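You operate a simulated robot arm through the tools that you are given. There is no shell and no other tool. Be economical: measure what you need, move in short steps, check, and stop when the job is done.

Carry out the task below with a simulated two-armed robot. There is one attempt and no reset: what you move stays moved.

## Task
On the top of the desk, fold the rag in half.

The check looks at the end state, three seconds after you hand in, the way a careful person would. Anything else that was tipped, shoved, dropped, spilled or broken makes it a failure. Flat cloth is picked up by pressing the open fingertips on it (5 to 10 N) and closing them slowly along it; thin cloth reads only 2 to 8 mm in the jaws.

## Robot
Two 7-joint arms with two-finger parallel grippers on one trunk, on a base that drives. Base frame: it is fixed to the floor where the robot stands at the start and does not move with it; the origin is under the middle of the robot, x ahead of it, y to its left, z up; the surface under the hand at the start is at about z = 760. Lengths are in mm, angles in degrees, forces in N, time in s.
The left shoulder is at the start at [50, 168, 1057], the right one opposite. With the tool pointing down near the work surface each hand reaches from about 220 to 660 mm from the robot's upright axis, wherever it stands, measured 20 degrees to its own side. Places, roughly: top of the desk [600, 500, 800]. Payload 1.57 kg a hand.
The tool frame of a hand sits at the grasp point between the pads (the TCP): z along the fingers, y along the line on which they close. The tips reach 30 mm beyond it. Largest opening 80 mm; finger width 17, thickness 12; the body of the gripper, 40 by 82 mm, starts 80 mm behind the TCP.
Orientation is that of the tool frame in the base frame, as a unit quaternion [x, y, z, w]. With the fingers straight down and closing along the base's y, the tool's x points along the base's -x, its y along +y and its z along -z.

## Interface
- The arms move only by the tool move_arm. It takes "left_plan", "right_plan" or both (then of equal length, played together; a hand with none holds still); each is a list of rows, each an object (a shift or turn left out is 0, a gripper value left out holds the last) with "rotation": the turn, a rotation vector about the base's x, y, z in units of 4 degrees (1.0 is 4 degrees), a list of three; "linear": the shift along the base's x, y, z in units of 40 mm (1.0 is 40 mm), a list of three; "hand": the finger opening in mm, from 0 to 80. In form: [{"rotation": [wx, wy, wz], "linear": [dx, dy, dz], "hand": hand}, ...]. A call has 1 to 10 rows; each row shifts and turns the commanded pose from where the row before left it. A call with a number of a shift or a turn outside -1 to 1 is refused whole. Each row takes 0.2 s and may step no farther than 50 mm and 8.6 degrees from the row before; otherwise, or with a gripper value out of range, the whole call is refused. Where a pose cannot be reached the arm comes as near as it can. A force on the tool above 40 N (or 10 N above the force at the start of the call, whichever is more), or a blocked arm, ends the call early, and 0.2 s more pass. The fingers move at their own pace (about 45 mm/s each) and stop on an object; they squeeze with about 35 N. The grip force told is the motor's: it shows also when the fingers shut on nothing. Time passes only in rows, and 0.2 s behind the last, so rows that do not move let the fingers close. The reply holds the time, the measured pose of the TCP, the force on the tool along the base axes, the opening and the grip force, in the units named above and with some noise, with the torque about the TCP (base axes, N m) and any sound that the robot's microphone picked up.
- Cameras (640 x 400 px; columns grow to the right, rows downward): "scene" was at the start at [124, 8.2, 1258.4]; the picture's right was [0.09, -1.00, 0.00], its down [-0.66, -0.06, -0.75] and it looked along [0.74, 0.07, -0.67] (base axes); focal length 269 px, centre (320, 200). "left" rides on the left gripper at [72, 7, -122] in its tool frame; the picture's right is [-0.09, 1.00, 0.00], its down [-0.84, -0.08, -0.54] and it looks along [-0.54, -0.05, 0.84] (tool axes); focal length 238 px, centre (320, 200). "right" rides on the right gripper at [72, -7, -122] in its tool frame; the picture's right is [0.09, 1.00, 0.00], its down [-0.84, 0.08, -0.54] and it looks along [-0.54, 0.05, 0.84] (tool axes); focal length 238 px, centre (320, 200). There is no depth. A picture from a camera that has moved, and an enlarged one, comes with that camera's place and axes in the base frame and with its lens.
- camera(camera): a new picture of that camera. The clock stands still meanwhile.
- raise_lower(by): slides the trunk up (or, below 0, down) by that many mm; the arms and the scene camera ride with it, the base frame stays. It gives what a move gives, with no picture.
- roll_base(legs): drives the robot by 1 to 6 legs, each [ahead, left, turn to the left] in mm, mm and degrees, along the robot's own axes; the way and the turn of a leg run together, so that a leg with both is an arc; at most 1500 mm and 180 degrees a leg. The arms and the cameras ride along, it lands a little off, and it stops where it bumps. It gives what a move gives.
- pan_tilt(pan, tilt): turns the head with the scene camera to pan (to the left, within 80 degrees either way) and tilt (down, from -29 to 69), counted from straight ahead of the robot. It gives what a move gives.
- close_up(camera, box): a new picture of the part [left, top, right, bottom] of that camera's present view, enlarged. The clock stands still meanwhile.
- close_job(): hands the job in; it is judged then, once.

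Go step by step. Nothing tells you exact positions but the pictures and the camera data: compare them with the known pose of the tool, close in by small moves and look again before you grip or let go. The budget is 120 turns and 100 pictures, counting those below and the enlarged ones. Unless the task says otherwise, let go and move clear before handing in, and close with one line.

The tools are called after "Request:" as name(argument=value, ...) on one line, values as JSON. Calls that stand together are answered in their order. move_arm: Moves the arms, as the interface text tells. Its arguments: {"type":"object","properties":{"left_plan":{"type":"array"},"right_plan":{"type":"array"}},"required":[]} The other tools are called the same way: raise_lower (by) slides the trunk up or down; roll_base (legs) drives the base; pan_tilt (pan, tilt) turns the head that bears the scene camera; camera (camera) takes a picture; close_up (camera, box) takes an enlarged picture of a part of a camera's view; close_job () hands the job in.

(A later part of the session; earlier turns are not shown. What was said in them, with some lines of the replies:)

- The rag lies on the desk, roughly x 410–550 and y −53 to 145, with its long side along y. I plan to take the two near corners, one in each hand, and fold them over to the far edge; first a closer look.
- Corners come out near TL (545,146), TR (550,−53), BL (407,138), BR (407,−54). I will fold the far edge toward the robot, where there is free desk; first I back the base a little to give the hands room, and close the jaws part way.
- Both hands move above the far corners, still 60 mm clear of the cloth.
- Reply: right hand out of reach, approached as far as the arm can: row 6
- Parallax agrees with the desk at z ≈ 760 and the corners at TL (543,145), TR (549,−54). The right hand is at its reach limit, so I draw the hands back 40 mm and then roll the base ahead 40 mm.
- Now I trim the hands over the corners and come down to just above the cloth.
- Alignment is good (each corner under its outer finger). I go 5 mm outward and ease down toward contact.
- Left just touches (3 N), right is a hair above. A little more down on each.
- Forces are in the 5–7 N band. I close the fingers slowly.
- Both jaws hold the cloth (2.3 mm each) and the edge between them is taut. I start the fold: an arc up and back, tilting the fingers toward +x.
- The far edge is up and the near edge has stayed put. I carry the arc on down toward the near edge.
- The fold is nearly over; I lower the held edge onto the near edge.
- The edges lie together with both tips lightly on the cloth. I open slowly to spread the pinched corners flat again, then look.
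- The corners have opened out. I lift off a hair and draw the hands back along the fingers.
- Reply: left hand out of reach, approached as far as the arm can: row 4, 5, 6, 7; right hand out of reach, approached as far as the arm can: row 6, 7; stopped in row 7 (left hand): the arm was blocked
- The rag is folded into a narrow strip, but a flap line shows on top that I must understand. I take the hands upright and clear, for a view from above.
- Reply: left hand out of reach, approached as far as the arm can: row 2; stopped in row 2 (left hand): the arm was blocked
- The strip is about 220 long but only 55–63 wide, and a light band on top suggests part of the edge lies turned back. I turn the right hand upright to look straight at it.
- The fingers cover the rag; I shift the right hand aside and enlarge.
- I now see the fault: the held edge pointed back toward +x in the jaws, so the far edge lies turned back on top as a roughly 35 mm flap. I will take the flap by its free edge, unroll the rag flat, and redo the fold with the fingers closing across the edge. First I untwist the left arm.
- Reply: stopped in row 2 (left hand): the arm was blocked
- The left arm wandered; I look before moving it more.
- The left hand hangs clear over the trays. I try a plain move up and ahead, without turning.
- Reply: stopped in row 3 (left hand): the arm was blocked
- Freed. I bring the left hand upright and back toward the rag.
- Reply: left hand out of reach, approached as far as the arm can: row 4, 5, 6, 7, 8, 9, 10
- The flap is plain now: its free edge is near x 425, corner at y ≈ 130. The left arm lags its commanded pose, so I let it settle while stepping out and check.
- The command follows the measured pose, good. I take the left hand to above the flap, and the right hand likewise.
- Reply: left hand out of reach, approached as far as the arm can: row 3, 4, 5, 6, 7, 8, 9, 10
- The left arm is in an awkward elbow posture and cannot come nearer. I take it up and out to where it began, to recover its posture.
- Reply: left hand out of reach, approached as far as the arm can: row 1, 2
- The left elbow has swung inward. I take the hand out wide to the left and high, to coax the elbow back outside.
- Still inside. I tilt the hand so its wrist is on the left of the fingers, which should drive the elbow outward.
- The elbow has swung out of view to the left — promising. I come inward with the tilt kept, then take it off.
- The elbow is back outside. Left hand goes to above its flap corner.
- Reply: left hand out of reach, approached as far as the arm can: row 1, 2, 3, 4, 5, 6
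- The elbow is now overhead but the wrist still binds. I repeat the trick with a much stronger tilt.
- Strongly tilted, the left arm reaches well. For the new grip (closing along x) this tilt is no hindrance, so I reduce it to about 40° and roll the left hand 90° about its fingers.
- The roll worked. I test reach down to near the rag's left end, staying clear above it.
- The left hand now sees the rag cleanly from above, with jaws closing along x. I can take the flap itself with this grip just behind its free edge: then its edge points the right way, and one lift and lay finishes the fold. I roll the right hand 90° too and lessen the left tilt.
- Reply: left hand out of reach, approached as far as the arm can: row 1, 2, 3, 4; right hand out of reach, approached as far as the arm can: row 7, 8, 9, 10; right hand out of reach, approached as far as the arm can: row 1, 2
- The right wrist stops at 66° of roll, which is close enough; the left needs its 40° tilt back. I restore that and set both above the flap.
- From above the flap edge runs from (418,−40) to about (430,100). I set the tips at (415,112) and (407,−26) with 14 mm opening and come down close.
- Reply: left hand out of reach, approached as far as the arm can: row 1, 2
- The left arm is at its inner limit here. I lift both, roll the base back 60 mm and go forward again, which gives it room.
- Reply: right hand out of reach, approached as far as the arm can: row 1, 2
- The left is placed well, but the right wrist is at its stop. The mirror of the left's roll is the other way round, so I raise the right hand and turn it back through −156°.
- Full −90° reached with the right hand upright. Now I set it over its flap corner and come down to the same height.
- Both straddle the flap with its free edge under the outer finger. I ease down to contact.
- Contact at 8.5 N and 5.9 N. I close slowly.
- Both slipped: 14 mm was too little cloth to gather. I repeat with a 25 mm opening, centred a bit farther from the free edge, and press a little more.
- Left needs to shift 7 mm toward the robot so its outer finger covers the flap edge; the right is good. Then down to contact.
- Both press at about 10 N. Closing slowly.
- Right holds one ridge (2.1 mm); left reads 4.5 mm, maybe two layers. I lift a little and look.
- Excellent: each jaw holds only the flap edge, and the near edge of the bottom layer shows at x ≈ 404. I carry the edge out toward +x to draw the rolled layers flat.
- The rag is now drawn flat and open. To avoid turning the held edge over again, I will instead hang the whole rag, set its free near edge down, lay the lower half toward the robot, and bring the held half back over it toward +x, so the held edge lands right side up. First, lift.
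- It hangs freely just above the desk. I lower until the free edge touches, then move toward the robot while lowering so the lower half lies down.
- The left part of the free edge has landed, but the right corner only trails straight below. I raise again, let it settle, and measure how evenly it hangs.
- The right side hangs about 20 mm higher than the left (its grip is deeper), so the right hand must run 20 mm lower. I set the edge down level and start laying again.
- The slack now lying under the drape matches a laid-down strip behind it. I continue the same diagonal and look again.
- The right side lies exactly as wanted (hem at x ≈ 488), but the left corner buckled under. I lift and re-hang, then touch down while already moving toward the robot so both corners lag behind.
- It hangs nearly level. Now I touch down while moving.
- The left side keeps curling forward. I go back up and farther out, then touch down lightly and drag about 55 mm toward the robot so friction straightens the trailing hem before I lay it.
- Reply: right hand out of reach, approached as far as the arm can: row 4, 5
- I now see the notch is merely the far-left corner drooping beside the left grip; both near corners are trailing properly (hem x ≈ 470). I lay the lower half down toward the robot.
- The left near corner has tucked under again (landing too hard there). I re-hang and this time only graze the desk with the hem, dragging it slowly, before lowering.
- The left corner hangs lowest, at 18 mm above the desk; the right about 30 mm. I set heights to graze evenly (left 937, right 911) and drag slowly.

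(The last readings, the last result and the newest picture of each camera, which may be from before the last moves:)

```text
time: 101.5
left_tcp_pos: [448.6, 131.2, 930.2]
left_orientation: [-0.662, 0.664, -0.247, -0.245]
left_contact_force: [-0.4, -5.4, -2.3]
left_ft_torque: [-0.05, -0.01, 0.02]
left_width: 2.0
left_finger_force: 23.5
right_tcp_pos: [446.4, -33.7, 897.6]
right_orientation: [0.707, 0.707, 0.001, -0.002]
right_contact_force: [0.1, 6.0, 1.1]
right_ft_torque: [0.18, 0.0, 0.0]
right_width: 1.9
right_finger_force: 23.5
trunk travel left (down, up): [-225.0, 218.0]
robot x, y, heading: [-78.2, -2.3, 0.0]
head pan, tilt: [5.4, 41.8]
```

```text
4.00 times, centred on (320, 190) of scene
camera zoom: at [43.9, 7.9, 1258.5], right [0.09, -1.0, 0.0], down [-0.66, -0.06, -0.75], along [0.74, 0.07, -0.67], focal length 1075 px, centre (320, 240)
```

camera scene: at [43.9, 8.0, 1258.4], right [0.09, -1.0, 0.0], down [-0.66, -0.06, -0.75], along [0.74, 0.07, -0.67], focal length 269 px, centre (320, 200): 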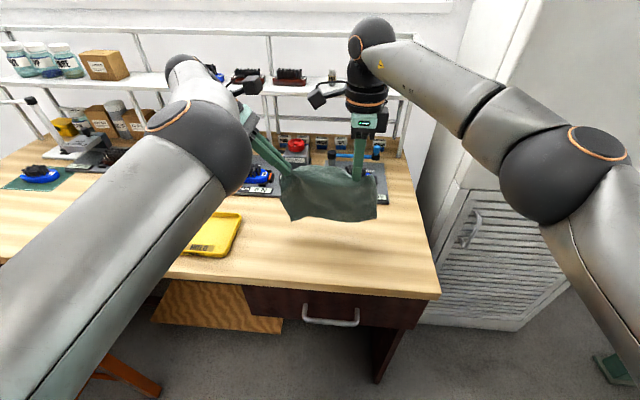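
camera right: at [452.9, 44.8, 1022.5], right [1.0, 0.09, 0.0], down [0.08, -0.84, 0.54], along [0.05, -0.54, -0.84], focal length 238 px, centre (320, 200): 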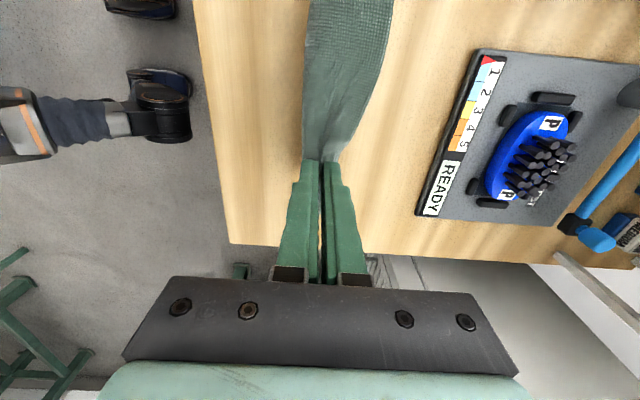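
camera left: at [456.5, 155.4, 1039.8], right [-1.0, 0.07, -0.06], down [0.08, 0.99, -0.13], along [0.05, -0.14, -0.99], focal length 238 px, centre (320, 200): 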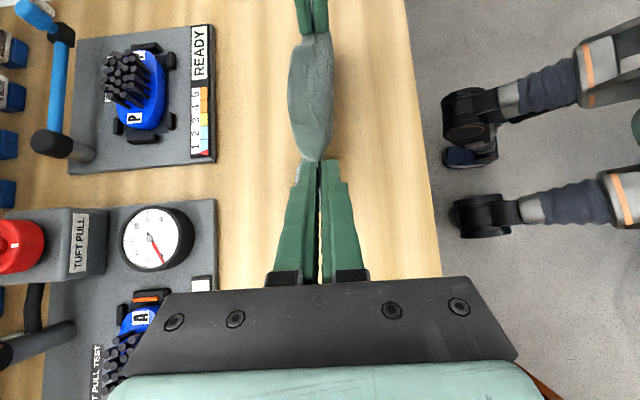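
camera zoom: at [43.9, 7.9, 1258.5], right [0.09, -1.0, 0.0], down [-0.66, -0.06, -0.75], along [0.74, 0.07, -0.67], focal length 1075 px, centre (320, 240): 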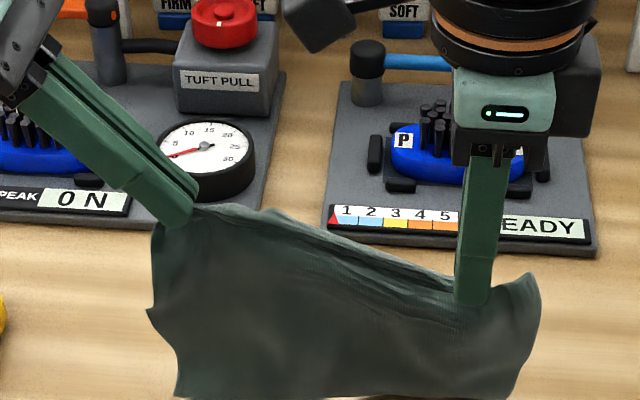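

Friction alone barely makes the left hem trail. I'll use inertia: re-hang level, then one brisk move toward the robot while lowering, so the hem swings behind as it lands.

Request:
move_arm(left_plan=[{"linear": [0.1, 0, 0.5]}, {"linear": [0.4, 0, 0.15]}, {"linear": [0.4, 0, 0]}, {"linear": [0.4, 0, 0]}, {}, {}, {}, {}, {}, {}], right_plan=[{"linear": [0.1, 0, 0.5]}, {"linear": [0.4, 0, 0.15]}, {"linear": [0.4, 0, 0]}, {"linear": [0.4, 0, 0]}, {}, {}, {}, {}, {}, {}])

Request:
move_arm(left_plan=[{"linear": [-0.6, 0, -0.3]}, {"linear": [-0.95, 0, -0.6]}, {"linear": [-0.6, 0, -0.6]}, {"linear": [-0.3, 0, -0.4]}, {}], right_plan=[{"linear": [-0.6, 0, -0.3]}, {"linear": [-0.95, 0, -0.6]}, {"linear": [-0.6, 0, -0.6]}, {"linear": [-0.3, 0, -0.4]}, {}])

Request:
close_up(camera="left", box=[200, 0, 440, 220])

```text
time: 103.8
left_tcp_pos: [501.5, 129.3, 956.9]
left_orientation: [-0.663, 0.663, -0.247, -0.245]
left_contact_force: [-0.3, -3.8, -1.8]
left_ft_torque: [-0.04, -0.03, 0.0]
left_width: 1.9
left_finger_force: 23.4
right_tcp_pos: [500.0, -33.3, 922.1]
right_orientation: [0.708, 0.706, 0.0, -0.001]
right_contact_force: [-1.1, 4.4, 1.7]
right_ft_torque: [0.15, -0.01, 0.0]
right_width: 1.6
right_finger_force: 23.5
trunk travel left (down, up): [-225.0, 218.0]
robot x, y, heading: [-77.2, 5.6, -0.0]
head pan, tilt: [5.4, 41.8]
```

```text
time: 105.0
left_tcp_pos: [402.0, 130.0, 882.1]
left_orientation: [-0.662, 0.665, -0.246, -0.246]
left_contact_force: [0.1, -6.8, -1.6]
left_ft_torque: [-0.09, 0.01, 0.0]
left_width: 1.7
left_finger_force: 23.3
right_tcp_pos: [399.5, -34.8, 846.9]
right_orientation: [0.708, 0.706, 0.001, -0.003]
right_contact_force: [-0.3, 6.3, 2.6]
right_ft_torque: [0.25, -0.03, -0.01]
right_width: 1.9
right_finger_force: 23.0
trunk travel left (down, up): [-225.0, 218.0]
robot x, y, heading: [-79.6, -0.4, -0.1]
head pan, tilt: [5.4, 41.8]
```

```text
1.82 times, centred on (320, 110) of left
camera zoom: at [397.2, 155.8, 1020.3], right [-1.0, 0.07, -0.06], down [0.08, 0.99, -0.13], along [0.05, -0.14, -0.99], focal length 433 px, centre (320, 364)
```

zoom: 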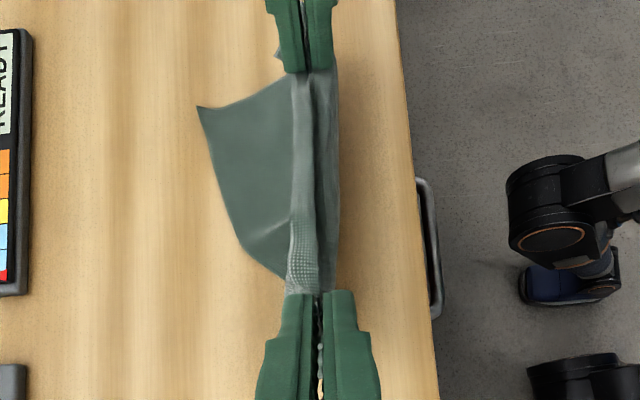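

Looking back at the earlier attempt with this measure, its left corner was in fact lying correctly at (476,113) — the light area was just cloth rising to the higher left grip. This time the left was held too high. I repeat that earlier approach exactly.

Request:
move_arm(left_plan=[{"linear": [0.45, 0, 0.5]}, {"linear": [0.5, 0, 0.5]}, {"linear": [0.5, 0, 0.5]}, {"linear": [0.5, 0, 0.35]}, {"linear": [0.5, 0, 0]}, {"linear": [0.5, 0, 0]}, {}, {}, {}, {}], right_plan=[{"linear": [0.45, 0, 0.5]}, {"linear": [0.5, 0, 0.6]}, {"linear": [0.5, 0, 0.6]}, {"linear": [0.5, 0, 0.4]}, {"linear": [0.5, 0, 0]}, {"linear": [0.3, 0, 0]}, {}, {}, {}, {}])

Request:
move_arm(left_plan=[{"linear": [-0.1, 0, -0.4]}, {"linear": [-0.2, 0, -0.4]}, {"linear": [-0.25, 0, -0.25]}, {"linear": [-0.25, 0, -0.1]}, {"linear": [-0.25, 0, 0]}, {"linear": [-0.25, 0, 0]}, {"linear": [-0.25, 0, 0]}, {}], right_plan=[{"linear": [-0.1, 0, -0.3]}, {"linear": [-0.2, 0, -0.3]}, {"linear": [-0.25, 0, -0.2]}, {"linear": [-0.25, 0, -0.1]}, {"linear": [-0.25, 0, 0]}, {"linear": [-0.25, 0, 0]}, {"linear": [-0.25, 0, 0]}, {}])

Request:
move_arm(left_plan=[{"linear": [-0.35, 0, -0.28]}, {"linear": [-0.35, 0, -0.28]}, {"linear": [-0.35, 0, -0.28]}, {"linear": [-0.3, 0, -0.28]}, {"linear": [-0.25, 0, -0.28]}, {}], right_plan=[{"linear": [-0.27, 0, -0.28]}, {"linear": [-0.27, 0, -0.28]}, {"linear": [-0.27, 0, -0.28]}, {"linear": [-0.27, 0, -0.28]}, {"linear": [-0.25, 0, -0.28]}, {}])

Request:
close_up(camera="left", box=[160, 0, 440, 220])

Request:
close_up(camera="scene", box=[240, 180, 400, 280])

```text
time: 107.2
left_tcp_pos: [520.7, 132.3, 955.7]
left_orientation: [-0.662, 0.665, -0.245, -0.246]
left_contact_force: [-0.3, -4.8, -1.9]
left_ft_torque: [-0.07, 0.0, -0.01]
left_width: 1.7
left_finger_force: 22.8
right_tcp_pos: [509.0, -32.3, 928.9]
right_orientation: [0.707, 0.707, 0.001, -0.003]
right_contact_force: [0.5, 5.1, 1.8]
right_ft_torque: [0.16, -0.04, -0.05]
right_width: 1.8
right_finger_force: 23.0
right hand out of reach, approached as far as the arm can: row 6
trunk travel left (down, up): [-225.0, 218.0]
robot x, y, heading: [-80.7, -3.5, -0.2]
head pan, tilt: [5.4, 41.8]
```

```text
time: 109.0
left_tcp_pos: [458.8, 132.3, 909.4]
left_orientation: [-0.662, 0.665, -0.245, -0.245]
left_contact_force: [0.1, -2.9, -0.5]
left_ft_torque: [-0.02, 0.03, -0.02]
left_width: 1.8
left_finger_force: 23.3
right_tcp_pos: [444.8, -34.1, 893.9]
right_orientation: [0.708, 0.706, 0.001, -0.003]
right_contact_force: [-0.1, 3.0, 0.7]
right_ft_torque: [0.12, -0.02, 0.02]
right_width: 1.4
right_finger_force: 23.8
trunk travel left (down, up): [-225.0, 218.0]
robot x, y, heading: [-78.9, -0.9, -0.2]
head pan, tilt: [5.4, 41.8]
```

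```text
time: 110.3
left_tcp_pos: [393.7, 131.1, 853.9]
left_orientation: [-0.662, 0.664, -0.246, -0.246]
left_contact_force: [-0.3, -3.9, -1.4]
left_ft_torque: [-0.07, 0.01, 0.01]
left_width: 1.9
left_finger_force: 23.8
right_tcp_pos: [391.7, -35.2, 836.5]
right_orientation: [0.708, 0.706, 0.001, -0.002]
right_contact_force: [0.0, 3.8, 0.8]
right_ft_torque: [0.11, -0.01, -0.01]
right_width: 1.9
right_finger_force: 23.5
trunk travel left (down, up): [-225.0, 218.0]
robot x, y, heading: [-77.6, -0.7, -0.2]
head pan, tilt: [5.4, 41.8]
```

```text
1.82 times, centred on (300, 110) of left
camera zoom: at [389.7, 156.6, 992.5], right [-1.0, 0.07, -0.06], down [0.08, 0.99, -0.13], along [0.05, -0.14, -0.99], focal length 433 px, centre (356, 364)
```

zoom: 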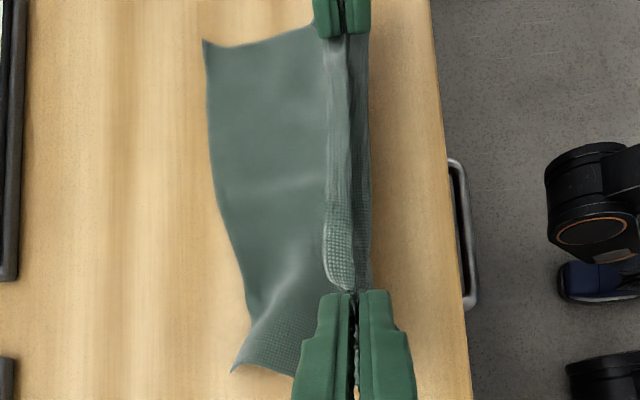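

```text
4.00 times, centred on (320, 230) of scene
camera zoom: at [43.9, 8.0, 1258.4], right [0.09, -1.0, 0.0], down [-0.66, -0.06, -0.75], along [0.74, 0.07, -0.67], focal length 1075 px, centre (320, 80)
```

zoom: 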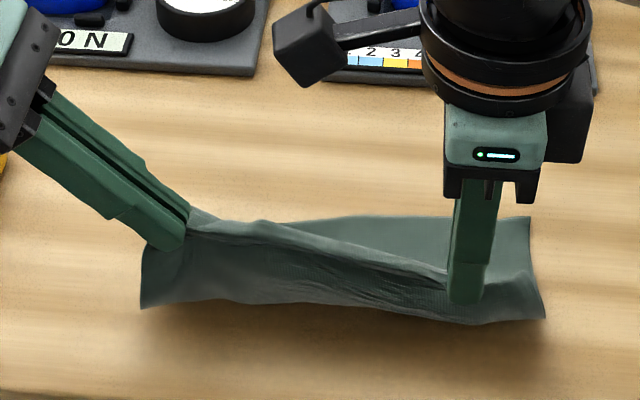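

Now the lower half lies right, with the hem along x ≈ 460–480 and both corners out. I bring the held edge over in an arc toward +x onto that hem.

Request:
move_arm(left_plan=[{"linear": [0.42, 0, -0.055]}, {"linear": [0.39, 0, -0.16]}, {"linear": [0.34, 0, -0.26]}, {"linear": [0.26, 0, -0.34]}, {"linear": [0.16, 0, -0.39]}, {"linear": [0.06, 0, -0.3]}, {}], right_plan=[{"linear": [0.41, 0, -0.035]}, {"linear": [0.38, 0, -0.105]}, {"linear": [0.33, 0, -0.165]}, {"linear": [0.25, 0, -0.215]}, {"linear": [0.16, 0, -0.25]}, {"linear": [0.05, 0, -0.2]}, {}])

Request:
close_up(camera="left", box=[160, 0, 440, 220])

Request:
close_up(camera="scene", box=[240, 180, 400, 280])

```text
time: 112.0
left_tcp_pos: [459.9, 130.0, 791.4]
left_orientation: [-0.662, 0.664, -0.246, -0.246]
left_contact_force: [-1.0, -0.7, 2.1]
left_ft_torque: [-0.06, -0.06, 0.01]
left_width: 2.0
left_finger_force: 23.0
right_tcp_pos: [457.3, -34.3, 798.2]
right_orientation: [0.708, 0.706, 0.001, -0.001]
right_contact_force: [0.2, 0.8, 0.9]
right_ft_torque: [0.03, -0.01, 0.01]
right_width: 1.9
right_finger_force: 23.5
trunk travel left (down, up): [-225.0, 218.0]
robot x, y, heading: [-80.0, 0.4, 0.2]
head pan, tilt: [5.4, 41.8]
```

```text
1.82 times, centred on (300, 110) of left
camera zoom: at [454.8, 155.7, 931.1], right [-1.0, 0.07, -0.06], down [0.08, 0.99, -0.13], along [0.05, -0.14, -0.99], focal length 433 px, centre (356, 364)
```

zoom: 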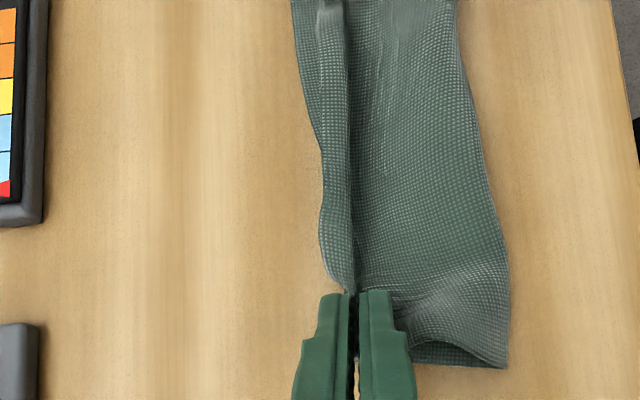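

```text
4.00 times, centred on (320, 230) of scene
camera zoom: at [43.8, 8.0, 1258.5], right [0.09, -1.0, 0.0], down [-0.66, -0.06, -0.75], along [0.74, 0.07, -0.67], focal length 1075 px, centre (320, 80)
```

zoom: 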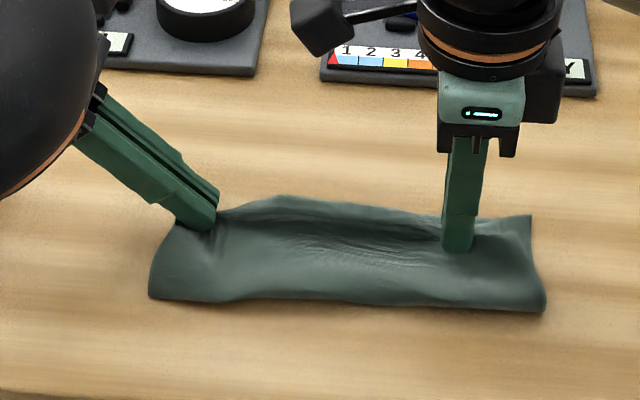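

The held edge lies over the hem, right side up. I lower the right a touch, open both slowly to let the ridge spread, and lift away.

Request:
move_arm(left_plan=[{"hand": 2}, {"hand": 6}, {"hand": 10}, {"hand": 15}, {"hand": 20}, {"hand": 25}, {}], right_plan=[{"linear": [0, 0, -0.1], "hand": 2}, {"linear": [0, 0, -0.02], "hand": 6}, {"hand": 10}, {"hand": 15}, {"hand": 20}, {"hand": 25}, {}])

Request:
move_arm(left_plan=[{"linear": [0, 0.1, 0.15]}, {"linear": [0, 0.3, 0.4]}, {"linear": [0, 0.5, 0.7]}, {"linear": [0, 0.6, 0.8]}, {"linear": [0, 0.6, 0.8]}, {"linear": [0, 0.6, 0.6]}], right_plan=[{"linear": [0, 0, 0.15]}, {"linear": [0, 0, 0.4]}, {"linear": [0, 0, 0.7]}, {"linear": [0, -0.3, 0.8]}, {"linear": [0, -0.5, 0.8]}, {"linear": [0, -0.5, 0.6]}])

Request:
close_up(camera="scene", box=[240, 180, 400, 280])

Request:
close_up(camera="right", box=[200, 0, 480, 200])

```text
time: 113.5
left_tcp_pos: [460.6, 129.9, 792.4]
left_orientation: [-0.663, 0.663, -0.246, -0.246]
left_contact_force: [0.5, -0.8, 0.1]
left_ft_torque: [0.0, -0.01, 0.01]
left_width: 25.1
left_finger_force: 0.0
right_tcp_pos: [457.4, -34.3, 795.0]
right_orientation: [0.708, 0.707, 0.001, -0.002]
right_contact_force: [0.3, -0.3, -0.2]
right_ft_torque: [0.02, -0.04, 0.04]
right_width: 24.8
right_finger_force: 0.0
trunk travel left (down, up): [-225.0, 218.0]
robot x, y, heading: [-82.9, -0.9, -0.1]
head pan, tilt: [5.4, 41.8]
```

```text
time: 115.0
left_tcp_pos: [459.0, 239.4, 933.4]
left_orientation: [-0.662, 0.664, -0.246, -0.246]
left_contact_force: [0.1, 0.7, -0.1]
left_ft_torque: [0.04, -0.02, -0.01]
left_width: 24.9
left_finger_force: 0.0
right_tcp_pos: [455.7, -86.2, 931.0]
right_orientation: [0.708, 0.706, 0.0, -0.002]
right_contact_force: [0.0, -0.6, 0.4]
right_ft_torque: [0.0, 0.01, -0.01]
right_width: 24.8
right_finger_force: 0.0
trunk travel left (down, up): [-225.0, 218.0]
robot x, y, heading: [-76.0, 2.5, 0.0]
head pan, tilt: [5.4, 41.8]
```

```text
4.00 times, centred on (320, 230) of scene
camera zoom: at [43.7, 8.0, 1258.4], right [0.09, -1.0, 0.0], down [-0.66, -0.06, -0.75], along [0.74, 0.07, -0.67], focal length 1075 px, centre (320, 80)
```

zoom: 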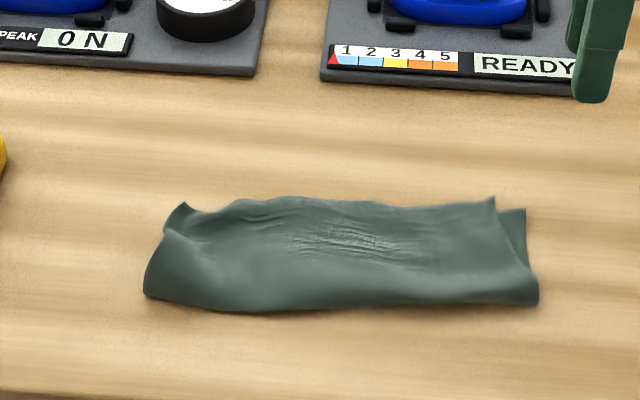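

```text
2.00 times, centred on (340, 100) of right
camera zoom: at [450.9, -16.8, 1054.4], right [1.0, 0.09, 0.0], down [0.08, -0.84, 0.54], along [0.05, -0.54, -0.84], focal length 477 px, centre (280, 400)
```

zoom: 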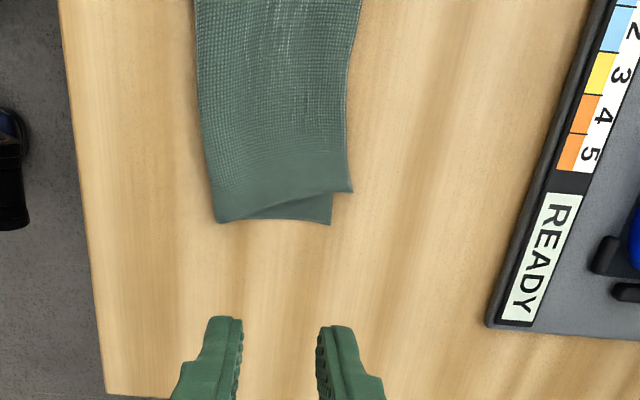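

A clean half fold with edges aligned on the right. I check the left end from the left camera.

Request:
close_up(camera="left", box=[200, 0, 440, 150])

Request:
camera(camera="scene")

```text
2.67 times, centred on (320, 75) of left
camera zoom: at [454.0, 265.0, 1072.5], right [-1.0, 0.07, -0.06], down [0.08, 0.99, -0.13], along [0.05, -0.14, -0.99], focal length 636 px, centre (320, 533)
```

zoom: 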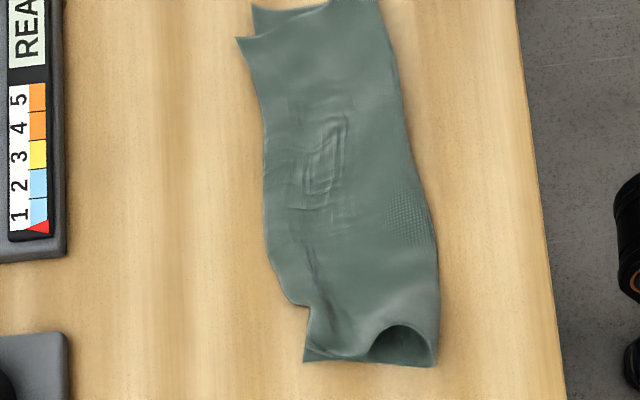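

```text
5 pictures are left
camera scene: at [43.7, 8.0, 1258.4], right [0.09, -1.0, 0.0], down [-0.66, -0.06, -0.75], along [0.74, 0.07, -0.67], focal length 269 px, centre (320, 200)
```

scene: 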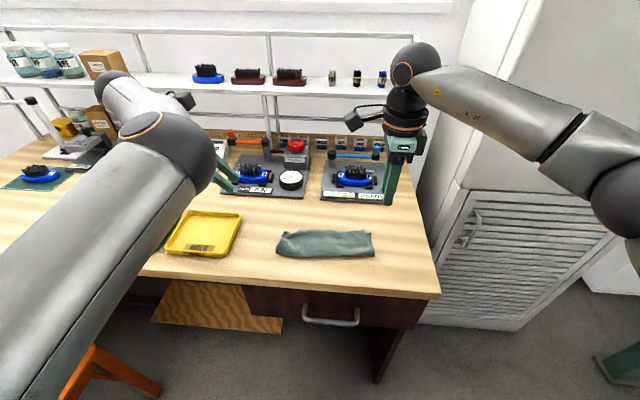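

Request:
close_up(camera="left", box=[280, 90, 380, 150])

```text
6.40 times, centred on (330, 120) of left
camera zoom: at [454.0, 265.0, 1072.5], right [-1.0, 0.07, -0.06], down [0.08, 0.99, -0.13], along [0.05, -0.14, -0.99], focal length 1525 px, centre (256, 712)
```

zoom: 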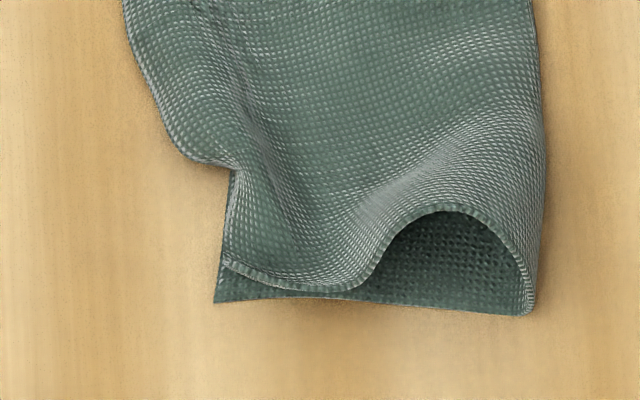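

Both layers meet corner to corner on the left and nearly so on the right. The hands are clear and nothing else on the desk has moved, so I hand in.

Request:
close_job()

```text
The job is handed in.
```

The rag is folded in half on the desk top. The edges meet closely, though the fold at the left end still stands up in a small loop. Both hands are clear, and I saw nothing else on the desk moved.
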